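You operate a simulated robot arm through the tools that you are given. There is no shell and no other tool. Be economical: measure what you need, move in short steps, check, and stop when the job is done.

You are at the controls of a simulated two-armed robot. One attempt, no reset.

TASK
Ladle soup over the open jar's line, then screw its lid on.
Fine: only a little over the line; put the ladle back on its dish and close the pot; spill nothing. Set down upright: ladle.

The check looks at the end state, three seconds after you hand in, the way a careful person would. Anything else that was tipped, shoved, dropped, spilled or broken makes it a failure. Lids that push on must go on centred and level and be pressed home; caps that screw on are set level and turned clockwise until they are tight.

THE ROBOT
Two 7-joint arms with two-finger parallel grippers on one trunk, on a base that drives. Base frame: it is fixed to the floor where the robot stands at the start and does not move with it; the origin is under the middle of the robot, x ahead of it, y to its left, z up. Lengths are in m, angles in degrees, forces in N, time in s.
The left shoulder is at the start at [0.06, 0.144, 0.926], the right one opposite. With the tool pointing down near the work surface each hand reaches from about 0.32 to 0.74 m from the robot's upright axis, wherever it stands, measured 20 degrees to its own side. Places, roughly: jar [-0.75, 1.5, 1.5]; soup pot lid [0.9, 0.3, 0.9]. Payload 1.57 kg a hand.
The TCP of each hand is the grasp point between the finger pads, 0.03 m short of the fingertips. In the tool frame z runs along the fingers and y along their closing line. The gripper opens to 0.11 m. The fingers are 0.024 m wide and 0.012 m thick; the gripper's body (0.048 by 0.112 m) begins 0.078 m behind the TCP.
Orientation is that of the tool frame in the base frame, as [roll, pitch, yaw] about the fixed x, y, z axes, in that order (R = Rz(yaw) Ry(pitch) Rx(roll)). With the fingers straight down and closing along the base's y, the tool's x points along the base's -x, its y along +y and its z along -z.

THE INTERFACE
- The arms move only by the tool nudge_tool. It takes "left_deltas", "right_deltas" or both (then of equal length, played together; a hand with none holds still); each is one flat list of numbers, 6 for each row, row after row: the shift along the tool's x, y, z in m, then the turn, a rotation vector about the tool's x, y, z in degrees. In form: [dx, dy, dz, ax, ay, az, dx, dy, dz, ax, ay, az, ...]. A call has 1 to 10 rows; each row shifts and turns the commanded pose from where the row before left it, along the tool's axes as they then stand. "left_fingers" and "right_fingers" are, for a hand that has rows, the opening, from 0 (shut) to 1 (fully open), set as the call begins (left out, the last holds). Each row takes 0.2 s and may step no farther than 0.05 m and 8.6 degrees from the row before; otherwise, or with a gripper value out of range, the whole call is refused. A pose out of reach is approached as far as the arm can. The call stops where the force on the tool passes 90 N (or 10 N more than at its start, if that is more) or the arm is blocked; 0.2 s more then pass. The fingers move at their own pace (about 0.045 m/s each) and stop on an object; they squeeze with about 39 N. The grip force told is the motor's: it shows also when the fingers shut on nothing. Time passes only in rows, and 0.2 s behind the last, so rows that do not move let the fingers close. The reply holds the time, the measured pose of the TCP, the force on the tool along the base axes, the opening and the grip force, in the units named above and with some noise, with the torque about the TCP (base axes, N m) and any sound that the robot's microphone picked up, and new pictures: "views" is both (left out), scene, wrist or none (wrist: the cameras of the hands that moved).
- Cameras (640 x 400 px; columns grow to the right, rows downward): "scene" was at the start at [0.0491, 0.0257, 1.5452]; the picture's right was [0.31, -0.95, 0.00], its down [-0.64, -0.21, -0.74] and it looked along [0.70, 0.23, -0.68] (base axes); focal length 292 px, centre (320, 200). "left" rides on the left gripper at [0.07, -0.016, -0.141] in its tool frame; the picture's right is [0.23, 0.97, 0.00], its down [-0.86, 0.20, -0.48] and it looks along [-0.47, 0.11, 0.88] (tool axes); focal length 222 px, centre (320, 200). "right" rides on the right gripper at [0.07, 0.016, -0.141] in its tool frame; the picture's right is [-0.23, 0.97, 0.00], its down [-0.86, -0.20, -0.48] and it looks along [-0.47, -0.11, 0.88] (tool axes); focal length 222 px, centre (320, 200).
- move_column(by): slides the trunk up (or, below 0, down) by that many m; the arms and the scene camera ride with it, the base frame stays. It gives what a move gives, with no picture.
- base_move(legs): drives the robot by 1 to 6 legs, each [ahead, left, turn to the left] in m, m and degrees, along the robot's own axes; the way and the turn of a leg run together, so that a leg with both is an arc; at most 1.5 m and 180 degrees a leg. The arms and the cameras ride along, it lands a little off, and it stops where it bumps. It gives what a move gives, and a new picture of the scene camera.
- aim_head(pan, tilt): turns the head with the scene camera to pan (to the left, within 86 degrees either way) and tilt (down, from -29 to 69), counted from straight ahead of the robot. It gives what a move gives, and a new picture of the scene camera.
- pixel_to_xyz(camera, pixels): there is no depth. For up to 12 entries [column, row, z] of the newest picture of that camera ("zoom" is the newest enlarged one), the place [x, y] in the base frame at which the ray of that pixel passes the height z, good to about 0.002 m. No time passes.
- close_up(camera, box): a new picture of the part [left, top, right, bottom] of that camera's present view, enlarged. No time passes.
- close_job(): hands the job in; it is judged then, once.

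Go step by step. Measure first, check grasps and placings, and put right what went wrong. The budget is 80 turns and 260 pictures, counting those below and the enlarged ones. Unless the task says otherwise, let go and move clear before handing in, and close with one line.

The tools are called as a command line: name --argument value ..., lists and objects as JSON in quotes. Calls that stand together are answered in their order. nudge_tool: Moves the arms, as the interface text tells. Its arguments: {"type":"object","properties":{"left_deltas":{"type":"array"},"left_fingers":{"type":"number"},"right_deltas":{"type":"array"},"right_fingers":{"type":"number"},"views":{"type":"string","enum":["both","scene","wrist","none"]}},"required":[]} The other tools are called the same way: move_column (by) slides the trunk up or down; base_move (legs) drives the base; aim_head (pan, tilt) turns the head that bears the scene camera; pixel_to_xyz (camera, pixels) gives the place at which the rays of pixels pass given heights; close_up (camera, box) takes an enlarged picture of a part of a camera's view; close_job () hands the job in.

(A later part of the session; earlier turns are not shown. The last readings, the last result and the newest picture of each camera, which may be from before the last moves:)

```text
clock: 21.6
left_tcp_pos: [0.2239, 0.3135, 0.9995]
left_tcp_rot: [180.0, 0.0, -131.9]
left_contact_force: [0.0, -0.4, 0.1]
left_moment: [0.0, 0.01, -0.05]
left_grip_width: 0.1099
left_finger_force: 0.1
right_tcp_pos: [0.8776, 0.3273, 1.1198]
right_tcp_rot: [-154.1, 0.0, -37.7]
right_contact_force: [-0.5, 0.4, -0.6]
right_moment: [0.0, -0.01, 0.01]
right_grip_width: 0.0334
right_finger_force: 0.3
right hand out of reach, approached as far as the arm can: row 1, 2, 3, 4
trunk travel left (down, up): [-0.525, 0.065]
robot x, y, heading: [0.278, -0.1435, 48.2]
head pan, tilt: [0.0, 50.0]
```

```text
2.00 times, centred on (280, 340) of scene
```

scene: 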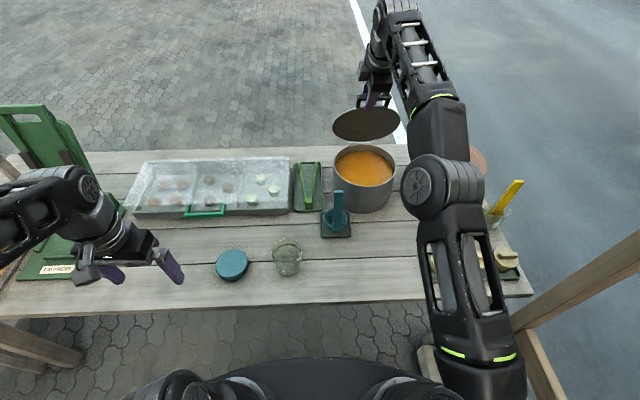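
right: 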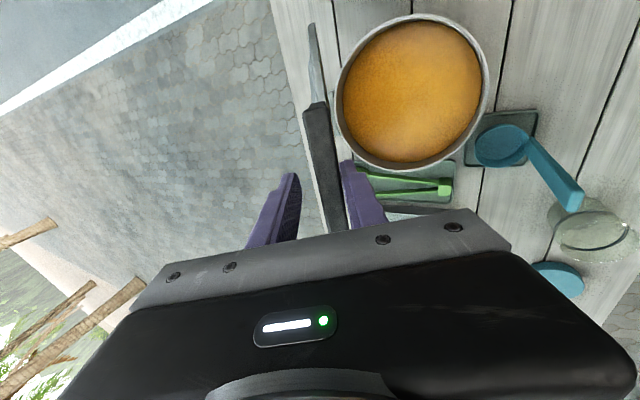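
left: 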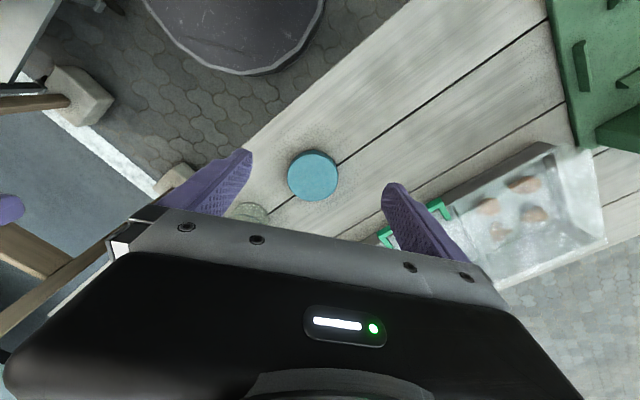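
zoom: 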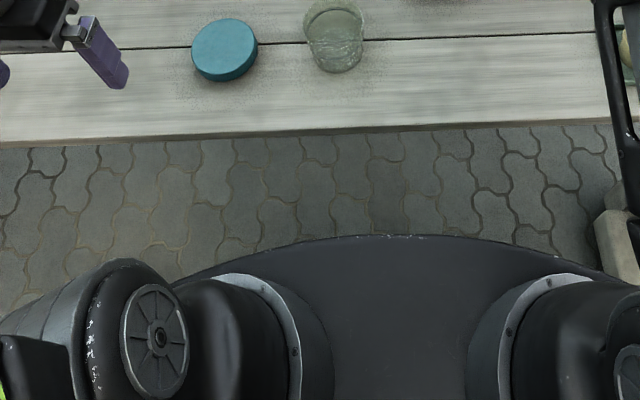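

The chest reaches about 0.19 m ahead of the robot axis and the table edge is 0.32 m away, so there is room. I'll drive ahead 0.08 m with the lid caged.

base_move --legs '[[0.08, 0.005, 0]]'

close_up --camera "right" --box '[200, 0, 560, 240]'

```text
clock: 22.7
left_tcp_pos: [0.276, 0.3787, 0.9999]
left_tcp_rot: [180.0, 0.1, -132.1]
left_contact_force: [0.8, 0.4, 0.0]
left_moment: [-0.01, 0.02, 0.01]
left_grip_width: 0.1101
left_finger_force: 0.0
right_tcp_pos: [0.9294, 0.3896, 1.1203]
right_tcp_rot: [-154.2, -0.1, -37.8]
right_contact_force: [-6.8, -6.5, 1.8]
right_moment: [-1.54, 1.31, -0.86]
right_grip_width: 0.0373
right_finger_force: 33.5
trunk travel left (down, up): [-0.525, 0.065]
robot x, y, heading: [0.3275, -0.0774, 47.7]
head pan, tilt: [0.0, 50.0]
```

scene: 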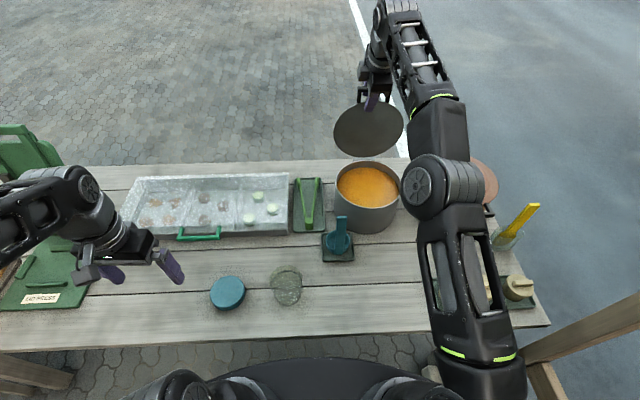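

```text
1.67 times, centred on (380, 120) of right
```

zoom: 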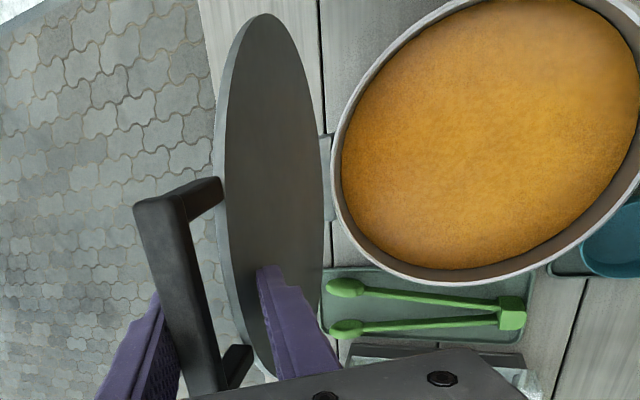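

The lid is near vertical, but the bar now jams the cage (33 N finger force). I'll open the fingers to relieve it and rotate the tool toward horizontal, so the lower finger can push the lid's underside beyond vertical with more reach.

nudge_tool --right_deltas '[0, 0, 0, 0, 0, 0, 0, 0, 0, 0, 0, 0, 0, 0, 0, 0, 0, 0, 0, -0.002, -0.0045, 8, 0, 0, 0, -0.003, -0.004, 8, 0, 0, 0, -0.0035, -0.0035, 8, 0, 0, 0, -0.004, -0.003, 8, 0, 0, 0, -0.004, -0.0025, 8, 0, 0]' --right_fingers 0.9

close_up --camera "scene" --box '[310, 80, 440, 240]'

```text
clock: 24.5
left_tcp_pos: [0.2747, 0.3802, 0.9987]
left_tcp_rot: [-179.9, 0.0, -132.1]
left_contact_force: [-0.5, 0.3, 0.3]
left_moment: [0.0, -0.01, 0.0]
left_grip_width: 0.11
left_finger_force: 0.0
right_tcp_pos: [0.9254, 0.3943, 1.1442]
right_tcp_rot: [-114.4, 0.0, -37.6]
right_contact_force: [-1.6, 1.8, 0.2]
right_moment: [-0.05, -0.02, -0.11]
right_grip_width: 0.0993
right_finger_force: 0.0
trunk travel left (down, up): [-0.525, 0.065]
robot x, y, heading: [0.3287, -0.0837, 47.7]
head pan, tilt: [0.0, 50.0]
```

scene: 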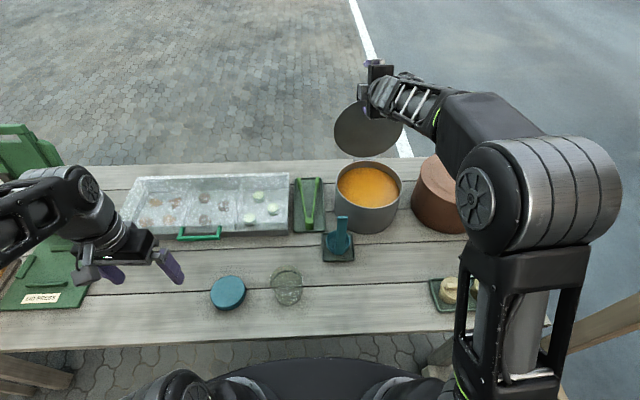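
right: 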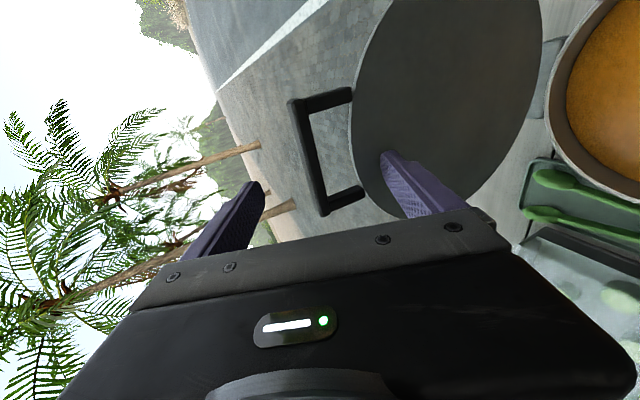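

```text
2.50 times, centred on (375, 160) of scene
```

zoom: 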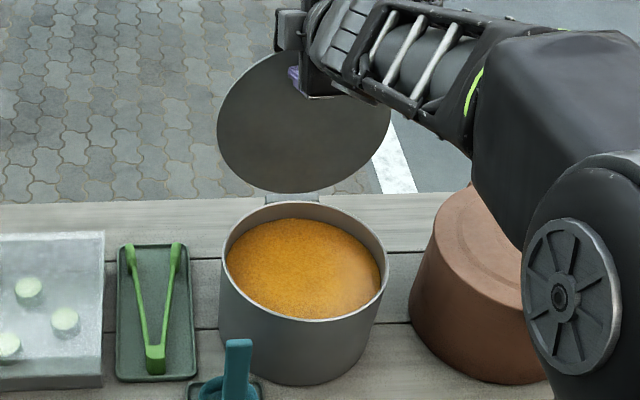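

The lower fingertip rests on the lid's underside with the bar inside the cage. I'll push forward 0.06 m.

nudge_tool --right_deltas '[0, -0.0083, 0.0182, 0, 0, 0, 0, -0.0083, 0.0182, 0, 0, 0, 0, -0.0083, 0.0182, 0, 0, 0, 0, 0, 0, 0, 0, 0]'

close_up --camera "scene" --box '[310, 80, 440, 240]'

```text
clock: 25.1
left_tcp_pos: [0.2706, 0.3702, 1.0035]
left_tcp_rot: [180.0, 0.6, -132.4]
left_contact_force: [0.0, 0.4, 0.0]
left_moment: [0.01, -0.02, -0.01]
left_grip_width: 0.1099
left_finger_force: 0.0
right_tcp_pos: [0.9408, 0.4055, 1.1486]
right_tcp_rot: [-114.5, 0.1, -38.5]
right_contact_force: [-44.8, -52.1, 19.3]
right_moment: [-3.43, 2.4, -0.74]
right_grip_width: 0.1086
right_finger_force: 5.1
trunk travel left (down, up): [-0.525, 0.065]
robot x, y, heading: [0.329, -0.0835, 47.4]
head pan, tilt: [0.0, 50.0]
stopped in row 3 (right hand): the force on the tool passed its limit at 106 N (the readings are from after the stop); the commanded pose is now the measured one
```

scene: 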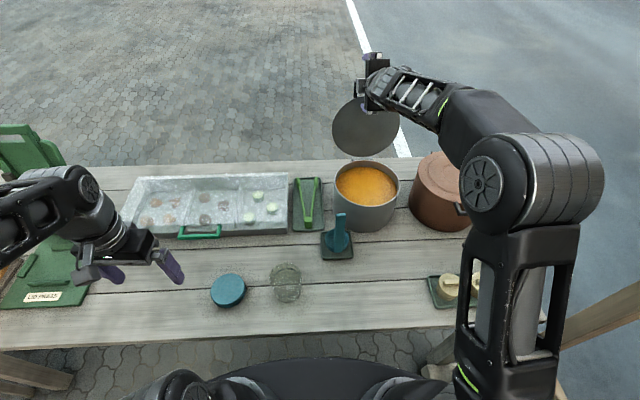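
right: 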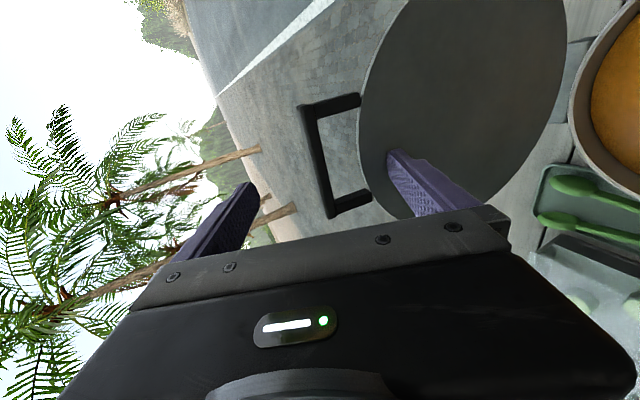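

```text
2.50 times, centred on (375, 160) of scene
```

zoom: 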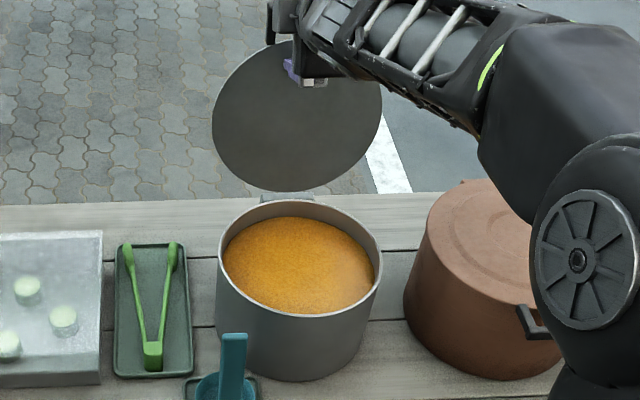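

The lid has hit its end stop, just past vertical. I'll back away straight and watch whether it stays.

nudge_tool --right_deltas '[0, 0.003, -0.008, 0, 0, 0, 0, 0.008, -0.018, 0, 0, 0, 0, 0.008, -0.018, 0, 0, 0, 0, 0.008, -0.018, 0, 0, 0, 0, 0.008, -0.018, 0, 0, 0, 0, 0.012, -0.03, 0, 0, 0, 0, 0.012, -0.03, 0, 0, 0, 0, 0, 0, 0, 0, 0]'

close_up --camera "scene" --box '[310, 80, 440, 240]'

```text
clock: 26.9
left_tcp_pos: [0.2758, 0.3785, 1.0005]
left_tcp_rot: [180.0, -0.1, -132.2]
left_contact_force: [-0.9, -0.1, -0.3]
left_moment: [0.02, 0.01, -0.03]
left_grip_width: 0.1098
left_finger_force: 0.0
right_tcp_pos: [0.8574, 0.2959, 1.1433]
right_tcp_rot: [-115.2, 0.1, -38.4]
right_contact_force: [0.5, 0.4, 0.9]
right_moment: [0.01, 0.01, 0.0]
right_grip_width: 0.0989
right_finger_force: 0.0
trunk travel left (down, up): [-0.525, 0.065]
robot x, y, heading: [0.33, -0.0795, 47.7]
head pan, tilt: [0.0, 50.0]
```

scene: 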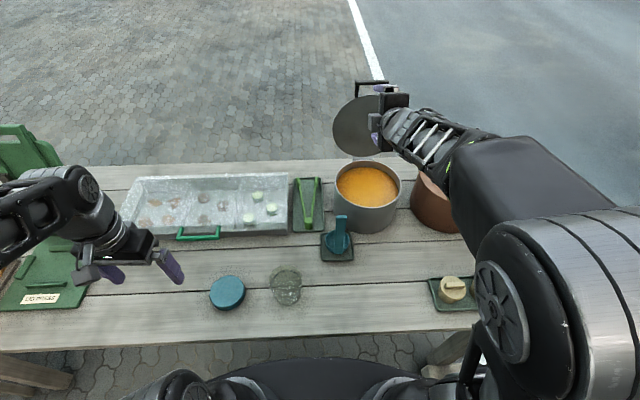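
right: 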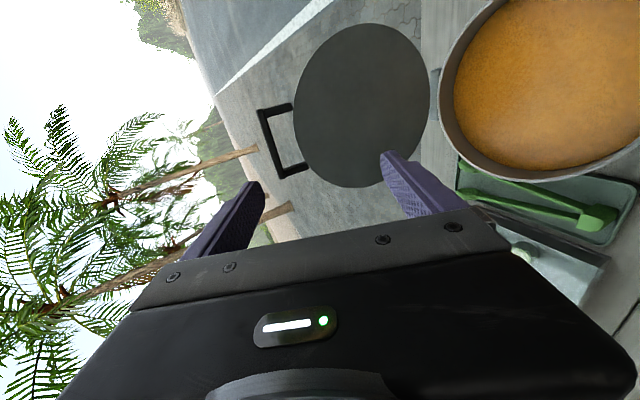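

```text
2.50 times, centred on (375, 160) of scene
```

zoom: 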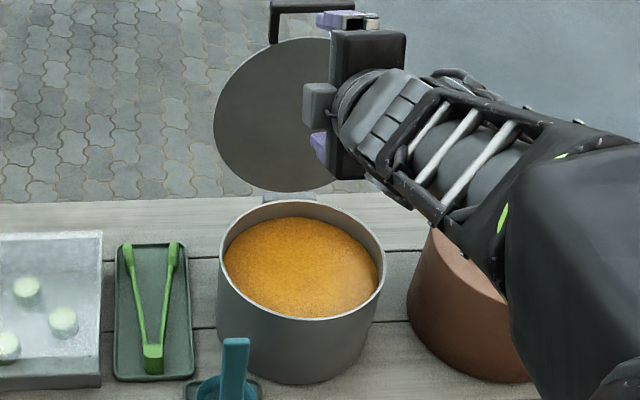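

The lid stays open by itself. Next is the ladle: I'll back the base 0.05 m so both pot and jar are in tool-down reach, and turn the hand back toward closing left-right.

base_move --legs '[[-0.05, 0, 0]]'

nudge_tool --right_deltas '[0, 0, -0.03, 0, 0, 8.5, 0, 0, -0.03, 0, 0, 8.5, 0, 0, -0.02, 0, 0, 8.5, 0, 0, 0, 0, 0, 8.5, 0, 0, 0, 0, 0, 8.5, 0, 0, 0, 0, 0, 8.5, 0, 0, 0, 0, 0, 8.5, 0, 0, 0, 0, 0, 8.5, 0, 0, 0, 0, 0, 8.5, 0, 0, 0, 0, 0, 8.5]' --views "none"

nudge_tool --right_deltas '[0, 0, 0, 0, 8.5, 0, 0, 0, 0, 0, 8.5, 0, 0, 0, 0, 0, 8.5, 0, 0, 0, 0, 0, 8.5, 0, 0, 0, 0, 0, 8.5, 0, 0, 0, 0, 0, 8.5, 0, 0, 0, 0, 0, 8.5, 0]'

```text
clock: 27.9
left_tcp_pos: [0.2421, 0.339, 1.0011]
left_tcp_rot: [-180.0, 0.1, -132.3]
left_contact_force: [0.5, 0.2, 0.3]
left_moment: [0.02, -0.04, 0.0]
left_grip_width: 0.11
left_finger_force: 0.0
right_tcp_pos: [0.8221, 0.2591, 1.1439]
right_tcp_rot: [-114.9, 0.0, -38.3]
right_contact_force: [-0.5, -0.4, -0.3]
right_moment: [0.01, 0.01, -0.01]
right_grip_width: 0.0988
right_finger_force: 0.1
trunk travel left (down, up): [-0.525, 0.065]
robot x, y, heading: [0.2963, -0.1191, 47.6]
head pan, tilt: [0.0, 50.0]
```

scene: 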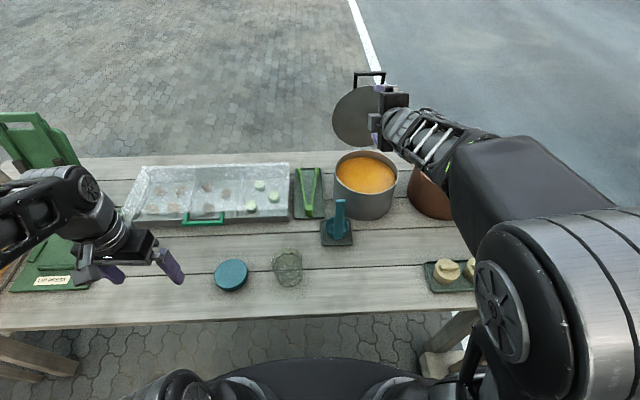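

```text
clock: 30.1
left_tcp_pos: [0.2416, 0.3414, 1.0002]
left_tcp_rot: [-180.0, 0.1, -132.2]
left_contact_force: [-0.2, -0.4, 0.8]
left_moment: [-0.01, 0.03, 0.02]
left_grip_width: 0.1101
left_finger_force: 0.1
right_tcp_pos: [0.7785, 0.2029, 1.1765]
right_tcp_rot: [-169.8, 64.5, -117.1]
right_contact_force: [-0.4, -0.2, 0.3]
right_moment: [-0.01, -0.03, -0.01]
right_grip_width: 0.099
right_finger_force: 0.1
trunk travel left (down, up): [-0.525, 0.065]
robot x, y, heading: [0.2943, -0.1165, 47.7]
head pan, tilt: [0.0, 50.0]
```

```text
clock: 31.7
left_tcp_pos: [0.2421, 0.3405, 0.9997]
left_tcp_rot: [-180.0, 0.0, -132.2]
left_contact_force: [-0.8, -0.7, 0.7]
left_moment: [0.02, -0.02, 0.0]
left_grip_width: 0.11
left_finger_force: 0.0
right_tcp_pos: [0.7776, 0.2034, 1.1775]
right_tcp_rot: [-175.5, 13.8, -125.0]
right_contact_force: [-0.4, 0.2, -0.5]
right_moment: [-0.01, 0.0, -0.02]
right_grip_width: 0.099
right_finger_force: 0.1
right hand out of reach, approached as far as the arm can: row 7
trunk travel left (down, up): [-0.525, 0.065]
robot x, y, heading: [0.2932, -0.1192, 47.6]
head pan, tilt: [0.0, 50.0]
```

scene: 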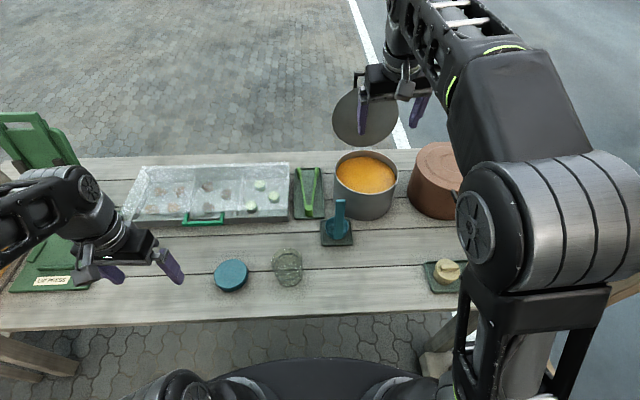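
right: 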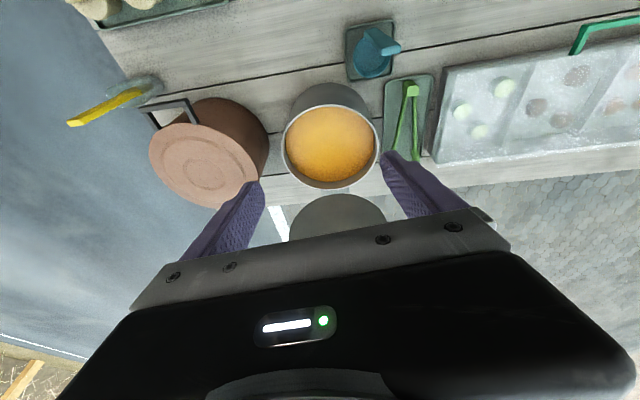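

The hand is nearly down now and the wrist camera sees ladle, pot and dish from above. I'll zoom for the ladle's geometry.

close_up --camera "right" --box '[330, 10, 450, 100]'

pixel_to_xyz --camera "zoom" --pixels '[[320, 200, 0.76], [320, 200, 0.88]]'

close_up --camera "scene" --box '[260, 180, 380, 300]'

```text
4.44 times, centred on (390, 55) of right
```

zoom: 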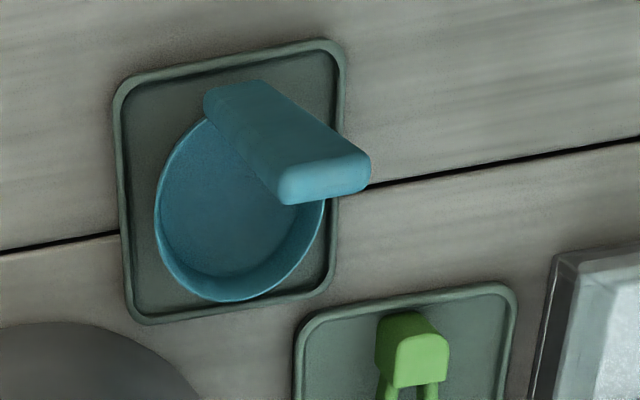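

```text
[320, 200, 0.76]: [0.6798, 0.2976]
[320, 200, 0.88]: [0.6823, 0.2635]
```

```text
3.33 times, centred on (320, 240) of scene
```

zoom: 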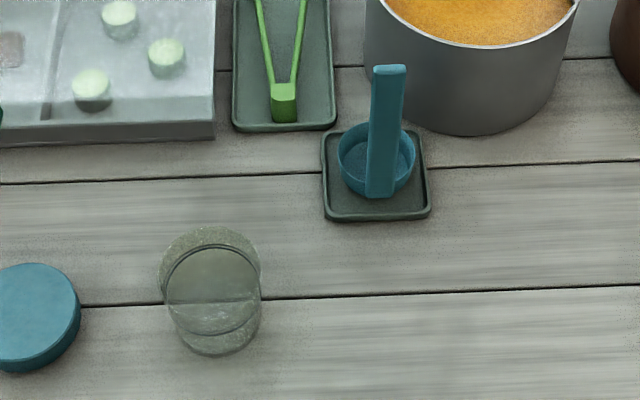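

pixel_to_xyz --camera "right" --pixels '[[391.6, 50, 0.86], [391.6, 50, 0.88], [391.6, 50, 0.9], [381.3, 52, 0.88], [400.5, 47, 0.88], [371, 55, 0.8], [383, 64, 0.755], [355, 30, 0.755], [369, 43, 0.78]]'

pixel_to_xyz --camera "zoom" --pixels '[[389, 69, 0.86], [389, 69, 0.88], [389, 69, 0.9], [374, 69, 0.88], [404, 68, 0.88], [380, 193, 0.77], [377, 156, 0.79], [211, 258, 0.85], [210, 335, 0.76]]'

```text
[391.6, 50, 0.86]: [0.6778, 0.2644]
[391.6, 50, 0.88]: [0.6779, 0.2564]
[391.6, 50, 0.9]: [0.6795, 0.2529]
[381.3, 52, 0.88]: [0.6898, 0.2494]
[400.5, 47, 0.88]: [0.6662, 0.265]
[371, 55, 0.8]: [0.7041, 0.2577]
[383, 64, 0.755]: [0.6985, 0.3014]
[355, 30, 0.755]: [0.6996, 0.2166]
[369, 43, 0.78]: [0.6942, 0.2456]
```

```text
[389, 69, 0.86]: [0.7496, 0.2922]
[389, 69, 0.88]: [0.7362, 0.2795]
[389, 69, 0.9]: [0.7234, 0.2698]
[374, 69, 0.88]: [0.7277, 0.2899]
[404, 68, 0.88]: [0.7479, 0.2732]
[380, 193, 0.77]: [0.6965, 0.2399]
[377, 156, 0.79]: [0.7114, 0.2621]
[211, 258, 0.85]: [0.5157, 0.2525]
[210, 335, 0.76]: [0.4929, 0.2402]
```

Matching both cameras puts the ladle handle's top at about (0.688,0.240) and z≈0.955, so it is a tall handle about 0.023 m wide along s. I'll level the closing line and hover above it.

nudge_tool --right_deltas '[0, 0, 0, -4.5, 0, 0, 0.0123, 0.0237, 0.0273, 0, 0, 0, 0.0123, 0.0237, 0.0273, 0, 0, 0, 0.0123, 0.0237, 0.0273, 0, 0, 0, 0.0122, 0.0236, 0.0274, 0, 0, 0, 0, 0, 0, 0, 0, 0]' --right_fingers 0.7

close_up --camera "scene" --box '[280, 150, 400, 260]'

close_up --camera "right" --box '[200, 40, 460, 240]'

```text
clock: 33.1
left_tcp_pos: [0.2425, 0.3408, 1.0004]
left_tcp_rot: [-180.0, 0.0, -132.1]
left_contact_force: [0.3, -0.1, -0.3]
left_moment: [0.01, 0.03, 0.03]
left_grip_width: 0.1099
left_finger_force: 0.0
right_tcp_pos: [0.6891, 0.2388, 1.0574]
right_tcp_rot: [-179.9, 13.9, -125.2]
right_contact_force: [-0.4, -0.3, 0.4]
right_moment: [0.02, -0.01, 0.0]
right_grip_width: 0.0771
right_finger_force: 0.1
trunk travel left (down, up): [-0.525, 0.065]
robot x, y, heading: [0.2946, -0.1197, 48.0]
head pan, tilt: [0.0, 50.0]
```

scene: 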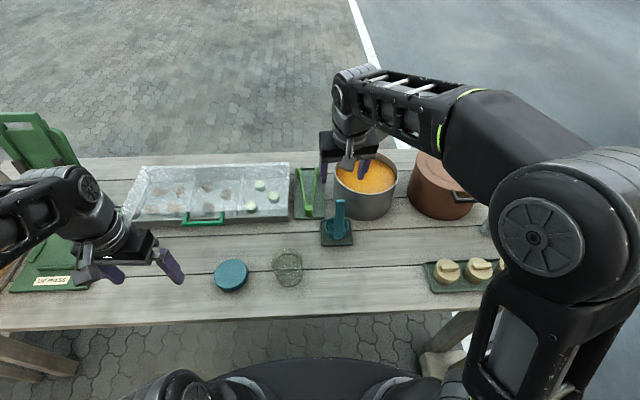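
right: 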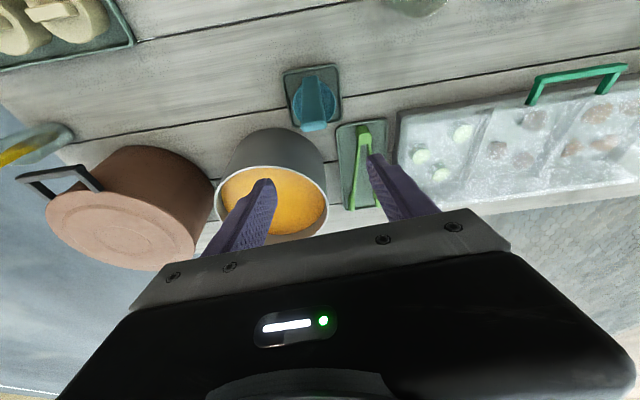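

```text
3.64 times, centred on (340, 205) of scene
```

zoom: 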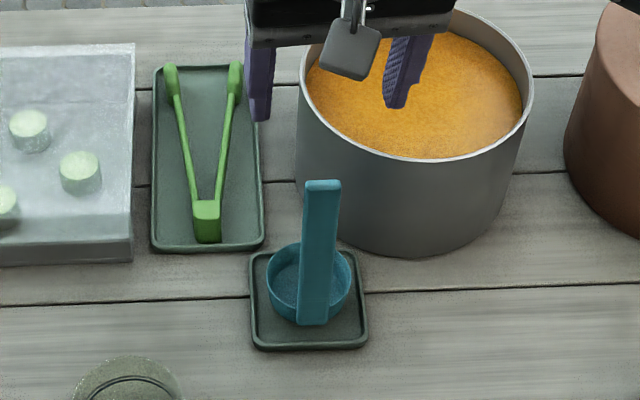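

```text
2.00 times, centred on (330, 140) of right
```

zoom: 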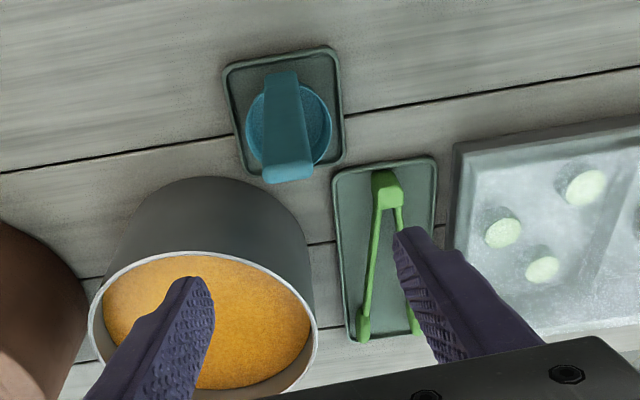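

pixel_to_xyz --camera "right" --pixels '[[314, 125, 0.9], [314, 125, 0.93], [314, 125, 0.96], [312, 95, 0.8], [312.5, 78, 0.77]]'

pixel_to_xyz --camera "scene" --pixels '[[340.5, 201, 0.9], [340.5, 201, 0.93], [340.5, 201, 0.96], [333, 236, 0.77]]'

```text
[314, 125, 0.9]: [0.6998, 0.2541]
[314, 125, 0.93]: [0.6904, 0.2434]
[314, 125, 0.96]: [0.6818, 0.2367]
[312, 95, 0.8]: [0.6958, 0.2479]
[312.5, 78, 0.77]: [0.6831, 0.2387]
```

```text
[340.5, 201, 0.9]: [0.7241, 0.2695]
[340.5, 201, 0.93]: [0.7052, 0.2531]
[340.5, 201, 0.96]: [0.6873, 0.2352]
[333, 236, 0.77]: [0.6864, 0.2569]
```

Both views agree: the handle top is at (0.686,0.236) and z≈0.96. I'll descend to z≈0.925 with the fingers either side.

nudge_tool --right_deltas '[0.0112, 0.0003, 0.0427, 0, 0, 0, 0.0112, 0.0003, 0.0427, 0, 0, 0, 0.0112, 0.0003, 0.0427, 0, 0, 0, 0, 0, 0, 0, 0, 0]'

close_up --camera "scene" --box '[280, 150, 400, 260]'

close_up --camera "right" --box '[200, 40, 460, 240]'

```text
clock: 34.1
left_tcp_pos: [0.2427, 0.3409, 1.0002]
left_tcp_rot: [180.0, 0.0, -132.1]
left_contact_force: [0.7, -0.2, -0.8]
left_moment: [0.0, 0.04, 0.02]
left_grip_width: 0.11
left_finger_force: 0.0
right_tcp_pos: [0.6915, 0.239, 0.9264]
right_tcp_rot: [-180.0, 13.9, -125.1]
right_contact_force: [0.5, 0.6, -0.7]
right_moment: [-0.01, -0.06, -0.03]
right_grip_width: 0.0769
right_finger_force: 0.0
trunk travel left (down, up): [-0.525, 0.065]
robot x, y, heading: [0.2945, -0.1191, 47.7]
head pan, tilt: [0.0, 50.0]
```

scene: 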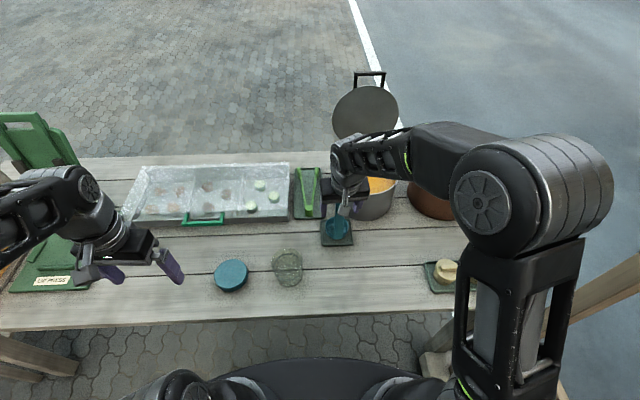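
right: 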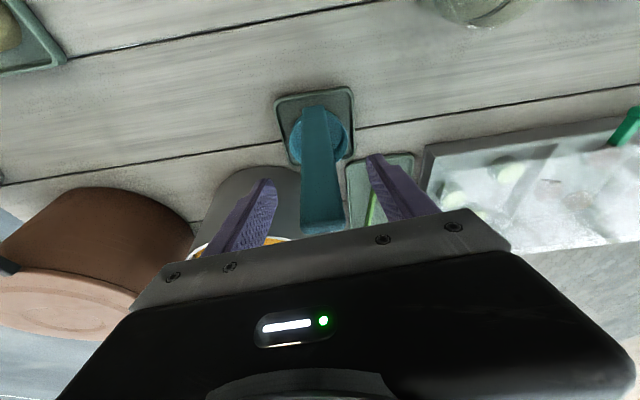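

```text
3.64 times, centred on (340, 205) of scene
```

zoom: 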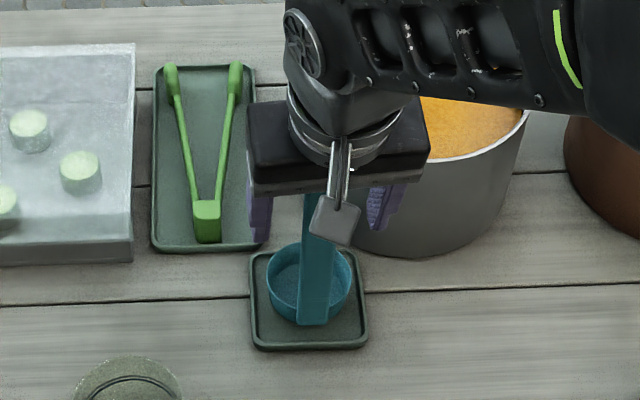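

```text
2.00 times, centred on (330, 140) of right
```

zoom: 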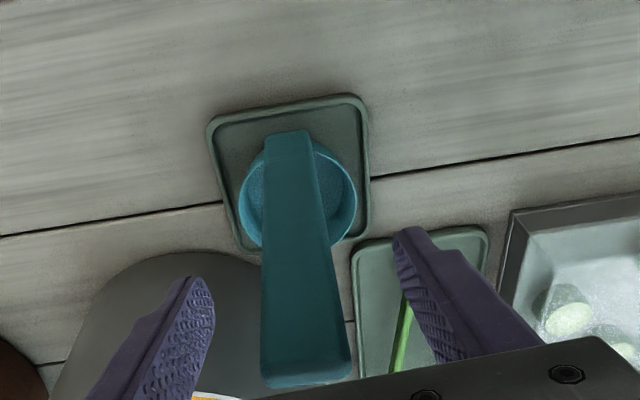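

The handle is between the fingers. I'll make a small centring shift and close.

nudge_tool --right_deltas '[0.003, 0.003, 0, 0, 0, 0, 0, 0, 0, 0, 0, 0, 0, 0, 0, 0, 0, 0, 0, 0, 0, 0, 0, 0, 0, 0, 0, 0, 0, 0]' --right_fingers 0.0 --views "wrist"

close_up --camera "scene" --box '[280, 150, 400, 260]'

```text
clock: 35.3
left_tcp_pos: [0.2417, 0.3408, 0.9996]
left_tcp_rot: [180.0, -0.1, -132.2]
left_contact_force: [0.6, -0.5, -0.3]
left_moment: [0.02, -0.03, 0.0]
left_grip_width: 0.1098
left_finger_force: 0.0
right_tcp_pos: [0.6852, 0.2386, 0.9254]
right_tcp_rot: [-179.9, 13.8, -125.1]
right_contact_force: [0.0, -0.1, 0.2]
right_moment: [-0.03, 0.05, -0.02]
right_grip_width: 0.026
right_finger_force: 32.6
trunk travel left (down, up): [-0.525, 0.065]
robot x, y, heading: [0.2945, -0.1153, 47.7]
head pan, tilt: [0.0, 50.0]
```

right: 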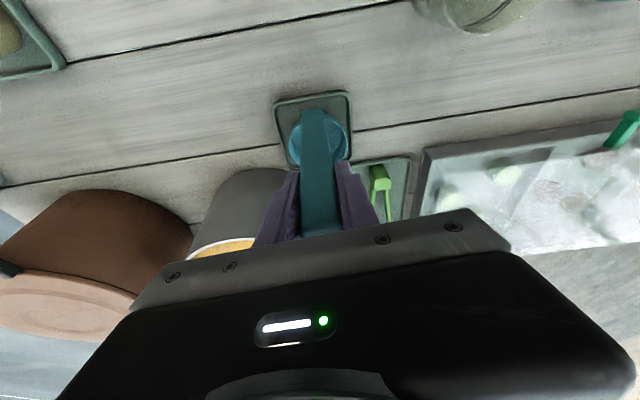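

```text
3.64 times, centred on (340, 205) of scene
```

zoom: 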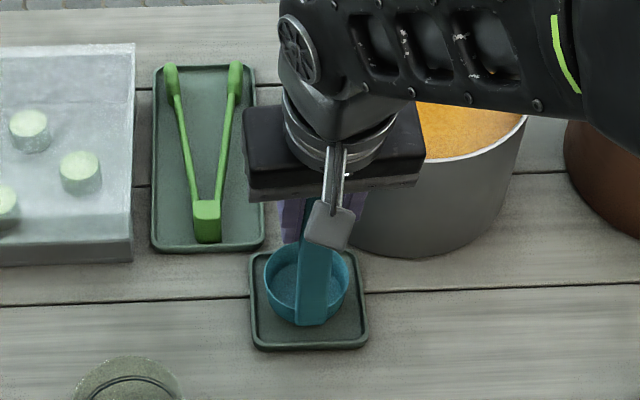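

The ladle is held at 0.026 m width. I'll lift it straight up 0.18 m.

nudge_tool --right_deltas '[-0.006, 0, -0.0243, 0, 0, 0, -0.0108, 0, -0.0438, 0, 0, 0, -0.0108, 0, -0.0438, 0, 0, 0, -0.0108, 0, -0.0438, 0, 0, 0, -0.006, 0, -0.0243, 0, 0, 0, 0, 0, 0, 0, 0, 0]'

close_up --camera "scene" --box '[300, 120, 420, 240]'

close_up --camera "right" --box '[180, 0, 500, 240]'

```text
clock: 36.7
left_tcp_pos: [0.2418, 0.3409, 0.9998]
left_tcp_rot: [179.9, 0.0, -132.1]
left_contact_force: [-0.3, 0.3, -0.4]
left_moment: [-0.01, -0.02, -0.02]
left_grip_width: 0.11
left_finger_force: 0.0
right_tcp_pos: [0.6824, 0.2383, 1.1126]
right_tcp_rot: [-179.8, 13.8, -125.0]
right_contact_force: [0.5, 0.7, -1.5]
right_moment: [-0.04, 0.03, -0.01]
right_grip_width: 0.0258
right_finger_force: 37.3
trunk travel left (down, up): [-0.525, 0.065]
robot x, y, heading: [0.2908, -0.1171, 47.8]
head pan, tilt: [0.0, 50.0]
```

scene: 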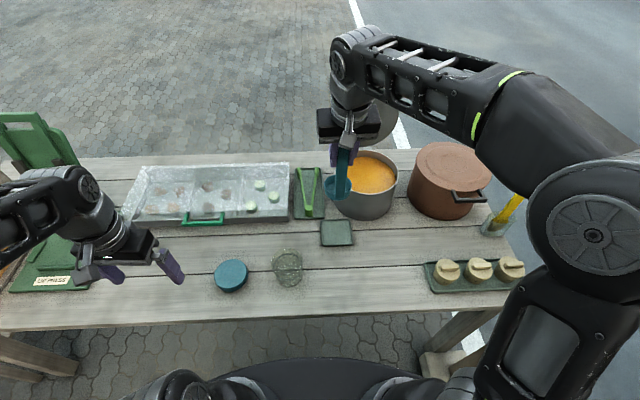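
right: 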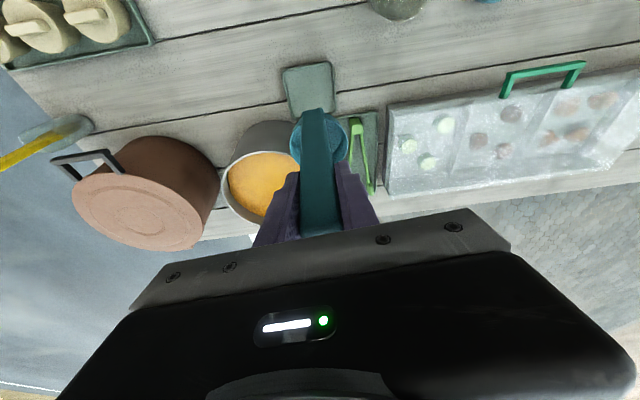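

```text
3.33 times, centred on (360, 180) of scene
```

zoom: 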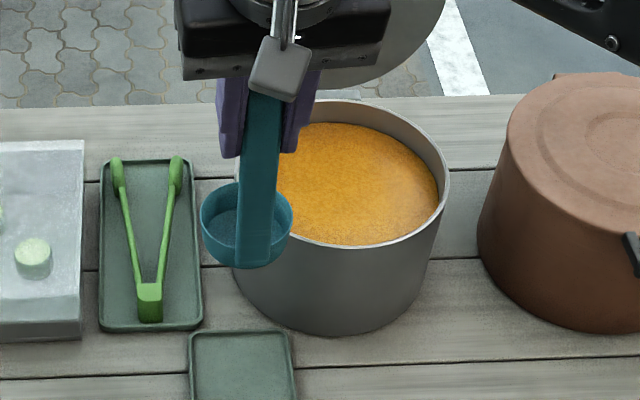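

```text
1.67 times, centred on (340, 120) of right
```

zoom: 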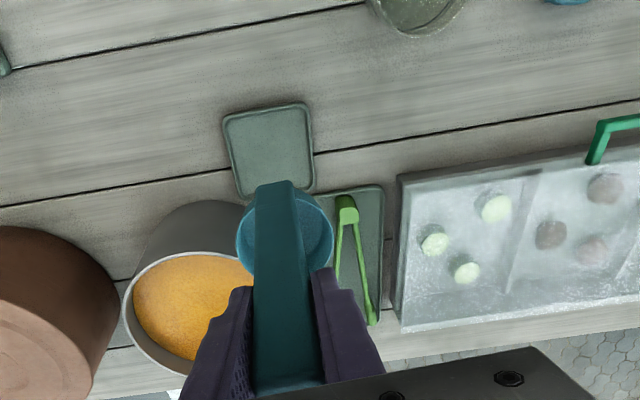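

The ladle hangs upright and the dish is clear below. I'll measure pot rim and soup level from the back wall seen in the zoom: rim (330,103) and soup edge (330,123).

pixel_to_xyz --camera "scene" --pixels '[[363, 150.9, 0.9], [363, 156.9, 0.9], [363, 156.9, 0.88], [363, 156.9, 0.87], [363, 194.1, 0.9], [398.4, 174, 0.9], [363, 150.9, 0.91], [363, 194.1, 0.91]]'

pixel_to_xyz --camera "right" --pixels '[[222, 185, 0.9], [255, 223, 0.9], [245, 160, 0.9], [222, 185, 0.88]]'

```text
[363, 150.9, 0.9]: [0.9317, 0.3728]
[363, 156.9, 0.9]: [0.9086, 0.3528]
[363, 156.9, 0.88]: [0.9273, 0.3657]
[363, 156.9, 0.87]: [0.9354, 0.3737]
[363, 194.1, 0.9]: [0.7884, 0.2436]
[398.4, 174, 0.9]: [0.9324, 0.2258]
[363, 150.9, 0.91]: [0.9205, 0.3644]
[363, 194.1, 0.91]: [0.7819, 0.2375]
```

```text
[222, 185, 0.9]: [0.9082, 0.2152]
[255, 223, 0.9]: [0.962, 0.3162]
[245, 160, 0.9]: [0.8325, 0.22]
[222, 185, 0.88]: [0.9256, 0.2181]
```

The pot axis is at about (0.867,0.306), rim z≈0.90, soup z≈0.873. I'll carry the ladle over it with its bottom about 0.05 m above the rim.

nudge_tool --right_deltas '[-0.0261, -0.0218, 0.0064, 0, 0, 0, -0.0261, -0.0218, 0.0064, 0, 0, 0, -0.0261, -0.0218, 0.0064, 0, 0, 0, -0.0261, -0.0218, 0.0064, 0, 0, 0, -0.0261, -0.0218, 0.0064, 0, 0, 0, 0, 0, 0, 0, 0, 0]'

close_up --camera "scene" --box '[300, 100, 440, 240]'

close_up --camera "right" --box '[180, 0, 500, 240]'

```text
clock: 38.1
left_tcp_pos: [0.2413, 0.3402, 1.0012]
left_tcp_rot: [180.0, 0.0, -132.2]
left_contact_force: [-0.4, 0.1, -0.5]
left_moment: [0.0, 0.01, -0.02]
left_grip_width: 0.1101
left_finger_force: 0.1
right_tcp_pos: [0.8476, 0.2866, 1.1111]
right_tcp_rot: [-179.8, 13.9, -125.1]
right_contact_force: [0.9, -0.1, -1.9]
right_moment: [-0.03, 0.01, -0.02]
right_grip_width: 0.026
right_finger_force: 36.8
trunk travel left (down, up): [-0.525, 0.065]
robot x, y, heading: [0.2895, -0.1184, 47.9]
head pan, tilt: [0.0, 50.0]
```

scene: 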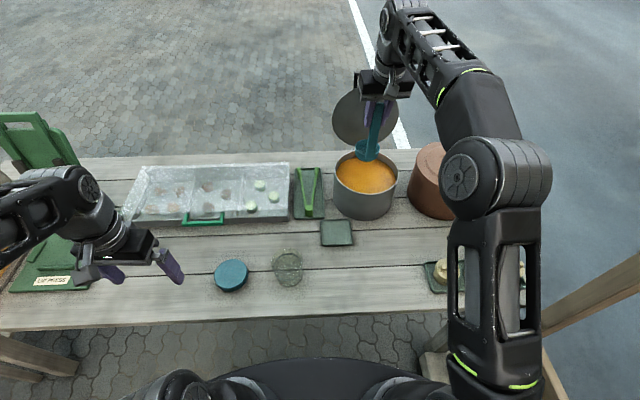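
right: 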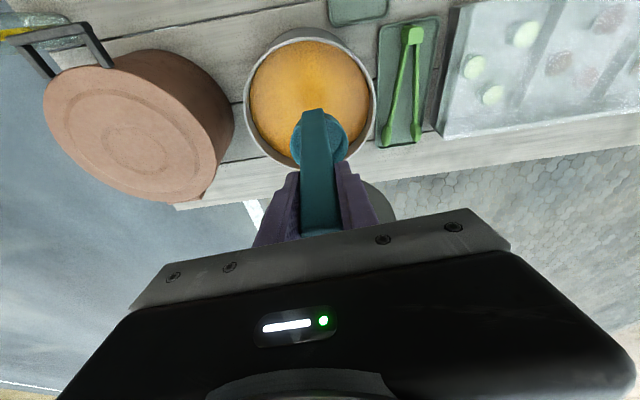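

```text
2.86 times, centred on (370, 170) of scene
```

zoom: 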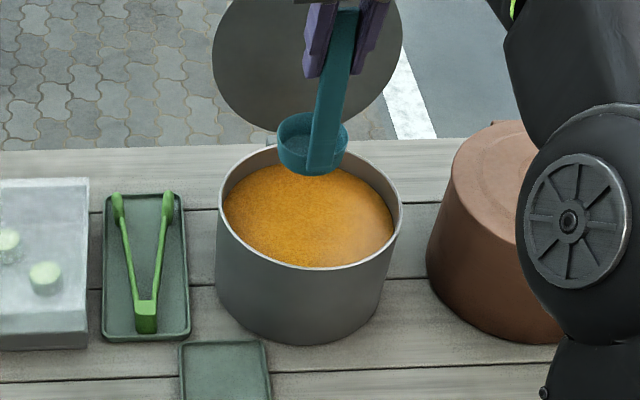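

```text
1.67 times, centred on (340, 120) of right
```

zoom: 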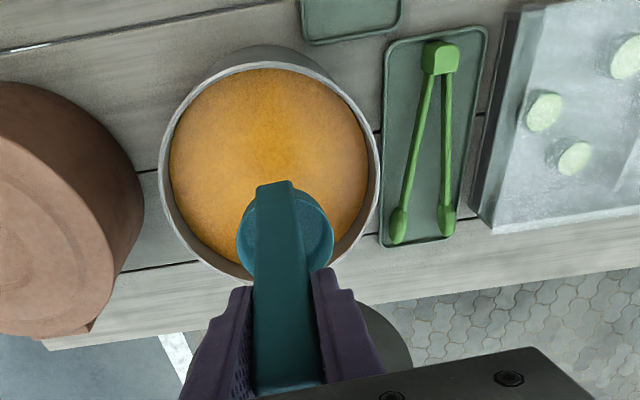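

pixel_to_xyz --camera "scene" --pixels '[[367.2, 147, 0.98], [367.2, 147, 1.0], [366.5, 181, 0.9], [358, 138, 1.0]]'

pixel_to_xyz --camera "right" --pixels '[[310, 103, 0.9], [319, 140, 0.98], [319, 140, 1.0], [246, 100, 0.9], [375.5, 102, 0.9], [307, 39, 0.9], [312, 168, 0.9]]'

```text
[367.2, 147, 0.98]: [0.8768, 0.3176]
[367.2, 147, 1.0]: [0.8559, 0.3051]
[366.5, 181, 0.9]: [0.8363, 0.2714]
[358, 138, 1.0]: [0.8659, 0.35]
```

```text
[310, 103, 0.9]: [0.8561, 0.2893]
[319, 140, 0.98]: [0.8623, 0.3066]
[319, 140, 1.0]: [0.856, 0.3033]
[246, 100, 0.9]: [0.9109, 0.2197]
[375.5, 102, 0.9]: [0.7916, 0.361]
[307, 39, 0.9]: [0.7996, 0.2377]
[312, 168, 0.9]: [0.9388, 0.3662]
```

The bowl at about (0.859,0.305) is within 1 cm of the pot axis. I'll lower it straight into the soup to TCP z≈0.98.

nudge_tool --right_deltas '[0.006, 0, 0.0243, 0, 0, 0, 0.006, 0, 0.0243, 0, 0, 0, 0.006, 0, 0.0243, 0, 0, 0, 0.0036, 0, 0.0146, 0, 0, 0, 0.0036, 0, 0.0146, 0, 0, 0, 0.0036, 0, 0.0146, 0, 0, 0, 0.003, 0, 0.0122, 0, 0, 0, 0, 0, 0, 0, 0, 0]'

close_up --camera "scene" --box '[310, 120, 430, 230]'

close_up --camera "right" --box '[180, 0, 500, 240]'

```text
clock: 39.9
left_tcp_pos: [0.2419, 0.3407, 1.0008]
left_tcp_rot: [-179.9, 0.0, -132.3]
left_contact_force: [0.1, -0.5, -0.1]
left_moment: [-0.02, 0.03, -0.01]
left_grip_width: 0.1099
left_finger_force: 0.0
right_tcp_pos: [0.8496, 0.285, 0.9766]
right_tcp_rot: [-179.8, 13.8, -125.1]
right_contact_force: [0.2, -0.6, -2.1]
right_moment: [-0.05, 0.03, -0.01]
right_grip_width: 0.0259
right_finger_force: 37.0
trunk travel left (down, up): [-0.525, 0.065]
robot x, y, heading: [0.2943, -0.1189, 47.8]
head pan, tilt: [0.0, 50.0]
```

scene: 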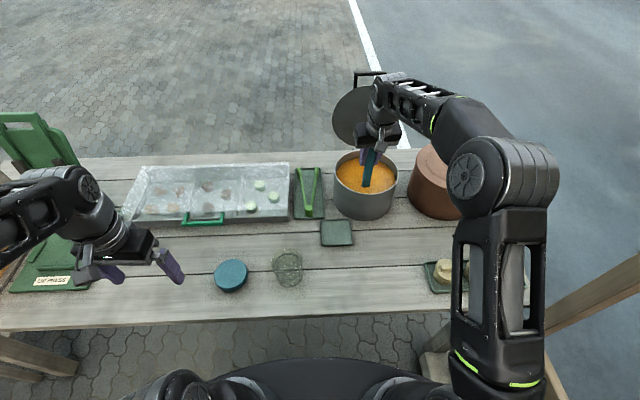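
right: 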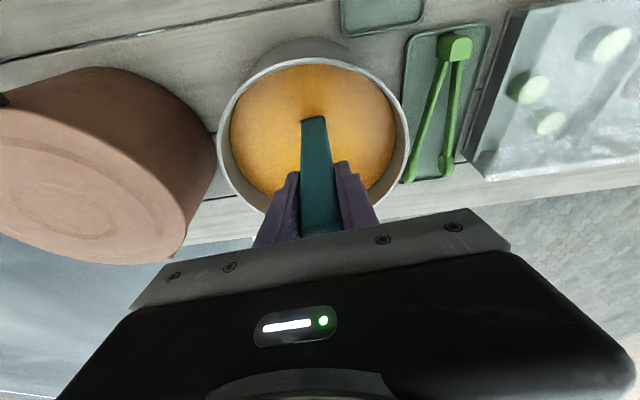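

```text
3.64 times, centred on (370, 175) of scene
```

zoom: 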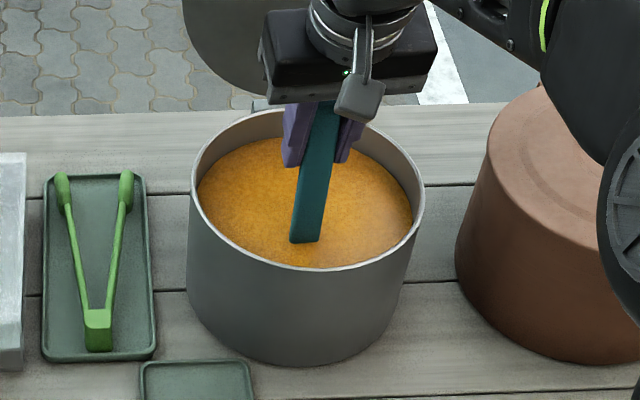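

```text
1.67 times, centred on (340, 120) of right
```

zoom: 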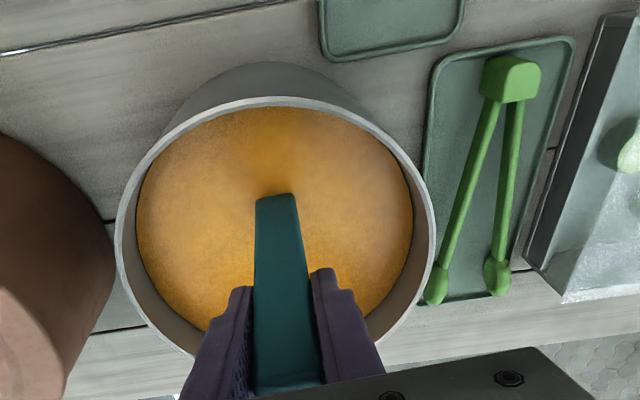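

The bowl is fully submerged. I'll raise it gently, keeping it level.

nudge_tool --right_deltas '[-0.0024, 0, -0.0097, 0, 0, 0, -0.0036, 0, -0.0146, 0, 0, 0, -0.0036, 0, -0.0146, 0, 0, 0, -0.006, 0, -0.0243, 0, 0, 0, -0.006, 0, -0.0243, 0, 0, 0, -0.006, 0, -0.0243, 0, 0, 0, -0.0048, 0, -0.0194, 0, 0, 0, -0.0024, 0, -0.0097, 0, 0, 0, 0, 0, 0, 0, 0, 0]'

close_up --camera "scene" --box '[310, 100, 430, 210]'

close_up --camera "scene" --box '[200, 225, 330, 305]'

```text
clock: 41.9
left_tcp_pos: [0.2422, 0.3407, 0.9992]
left_tcp_rot: [-179.9, 0.0, -132.2]
left_contact_force: [0.5, 0.3, -0.8]
left_moment: [-0.02, 0.02, -0.04]
left_grip_width: 0.1099
left_finger_force: 0.0
right_tcp_pos: [0.8485, 0.2863, 1.1125]
right_tcp_rot: [-179.9, 13.8, -124.9]
right_contact_force: [0.6, -0.5, -2.6]
right_moment: [-0.06, 0.04, 0.03]
right_grip_width: 0.0257
right_finger_force: 36.7
right hand out of reach, approached as far as the arm can: row 8
trunk travel left (down, up): [-0.525, 0.065]
robot x, y, heading: [0.2925, -0.1178, 47.7]
head pan, tilt: [0.0, 50.0]
```

scene: 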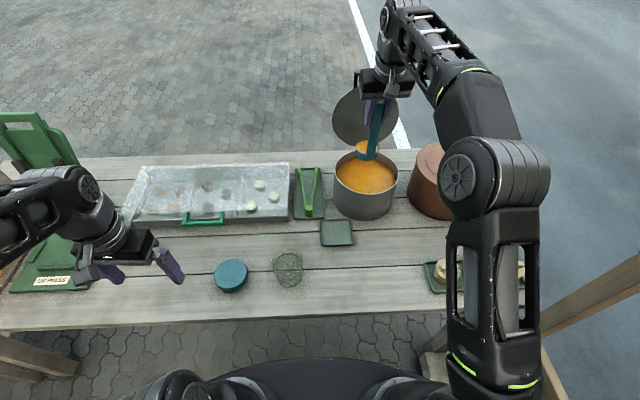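
right: 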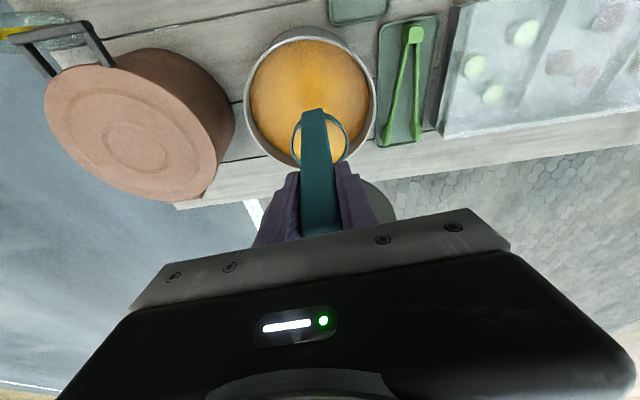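

```text
3.64 times, centred on (370, 155) of scene
```

zoom: 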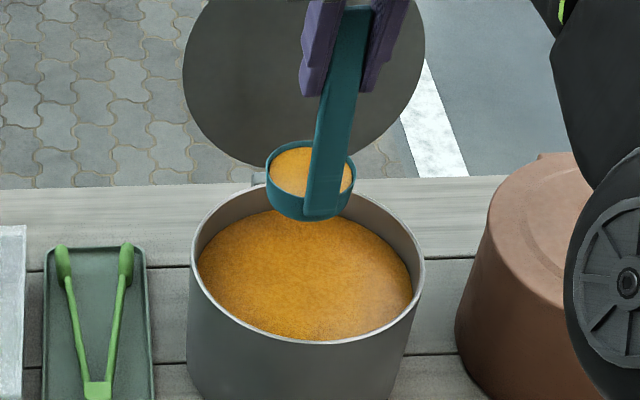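

```text
4.92 times, centred on (265, 265) of scene
```

zoom: 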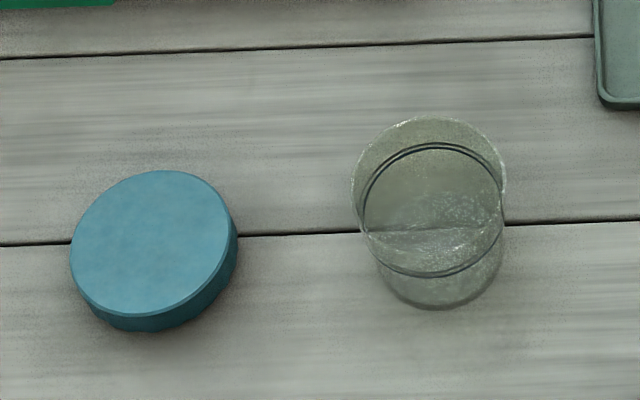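

The ladle is full. I'll compute the jar's rim and base positions from the zoom: rim centre (429,183), base (437,255).

pixel_to_xyz --camera "zoom" --pixels '[[429, 183, 0.83], [429, 183, 0.84], [429, 183, 0.85], [429, 183, 0.86], [437, 255, 0.755], [437, 255, 0.765], [352, 183, 0.85], [507, 183, 0.85], [429, 115, 0.85], [433, 210, 0.82]]'

```text
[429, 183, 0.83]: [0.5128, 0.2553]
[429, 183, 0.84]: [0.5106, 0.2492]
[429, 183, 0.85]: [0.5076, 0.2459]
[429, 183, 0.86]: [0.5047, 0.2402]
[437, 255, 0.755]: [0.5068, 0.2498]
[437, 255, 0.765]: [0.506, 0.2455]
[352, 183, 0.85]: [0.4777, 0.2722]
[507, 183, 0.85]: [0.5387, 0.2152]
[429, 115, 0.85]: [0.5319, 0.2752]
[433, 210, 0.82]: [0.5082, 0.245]
```

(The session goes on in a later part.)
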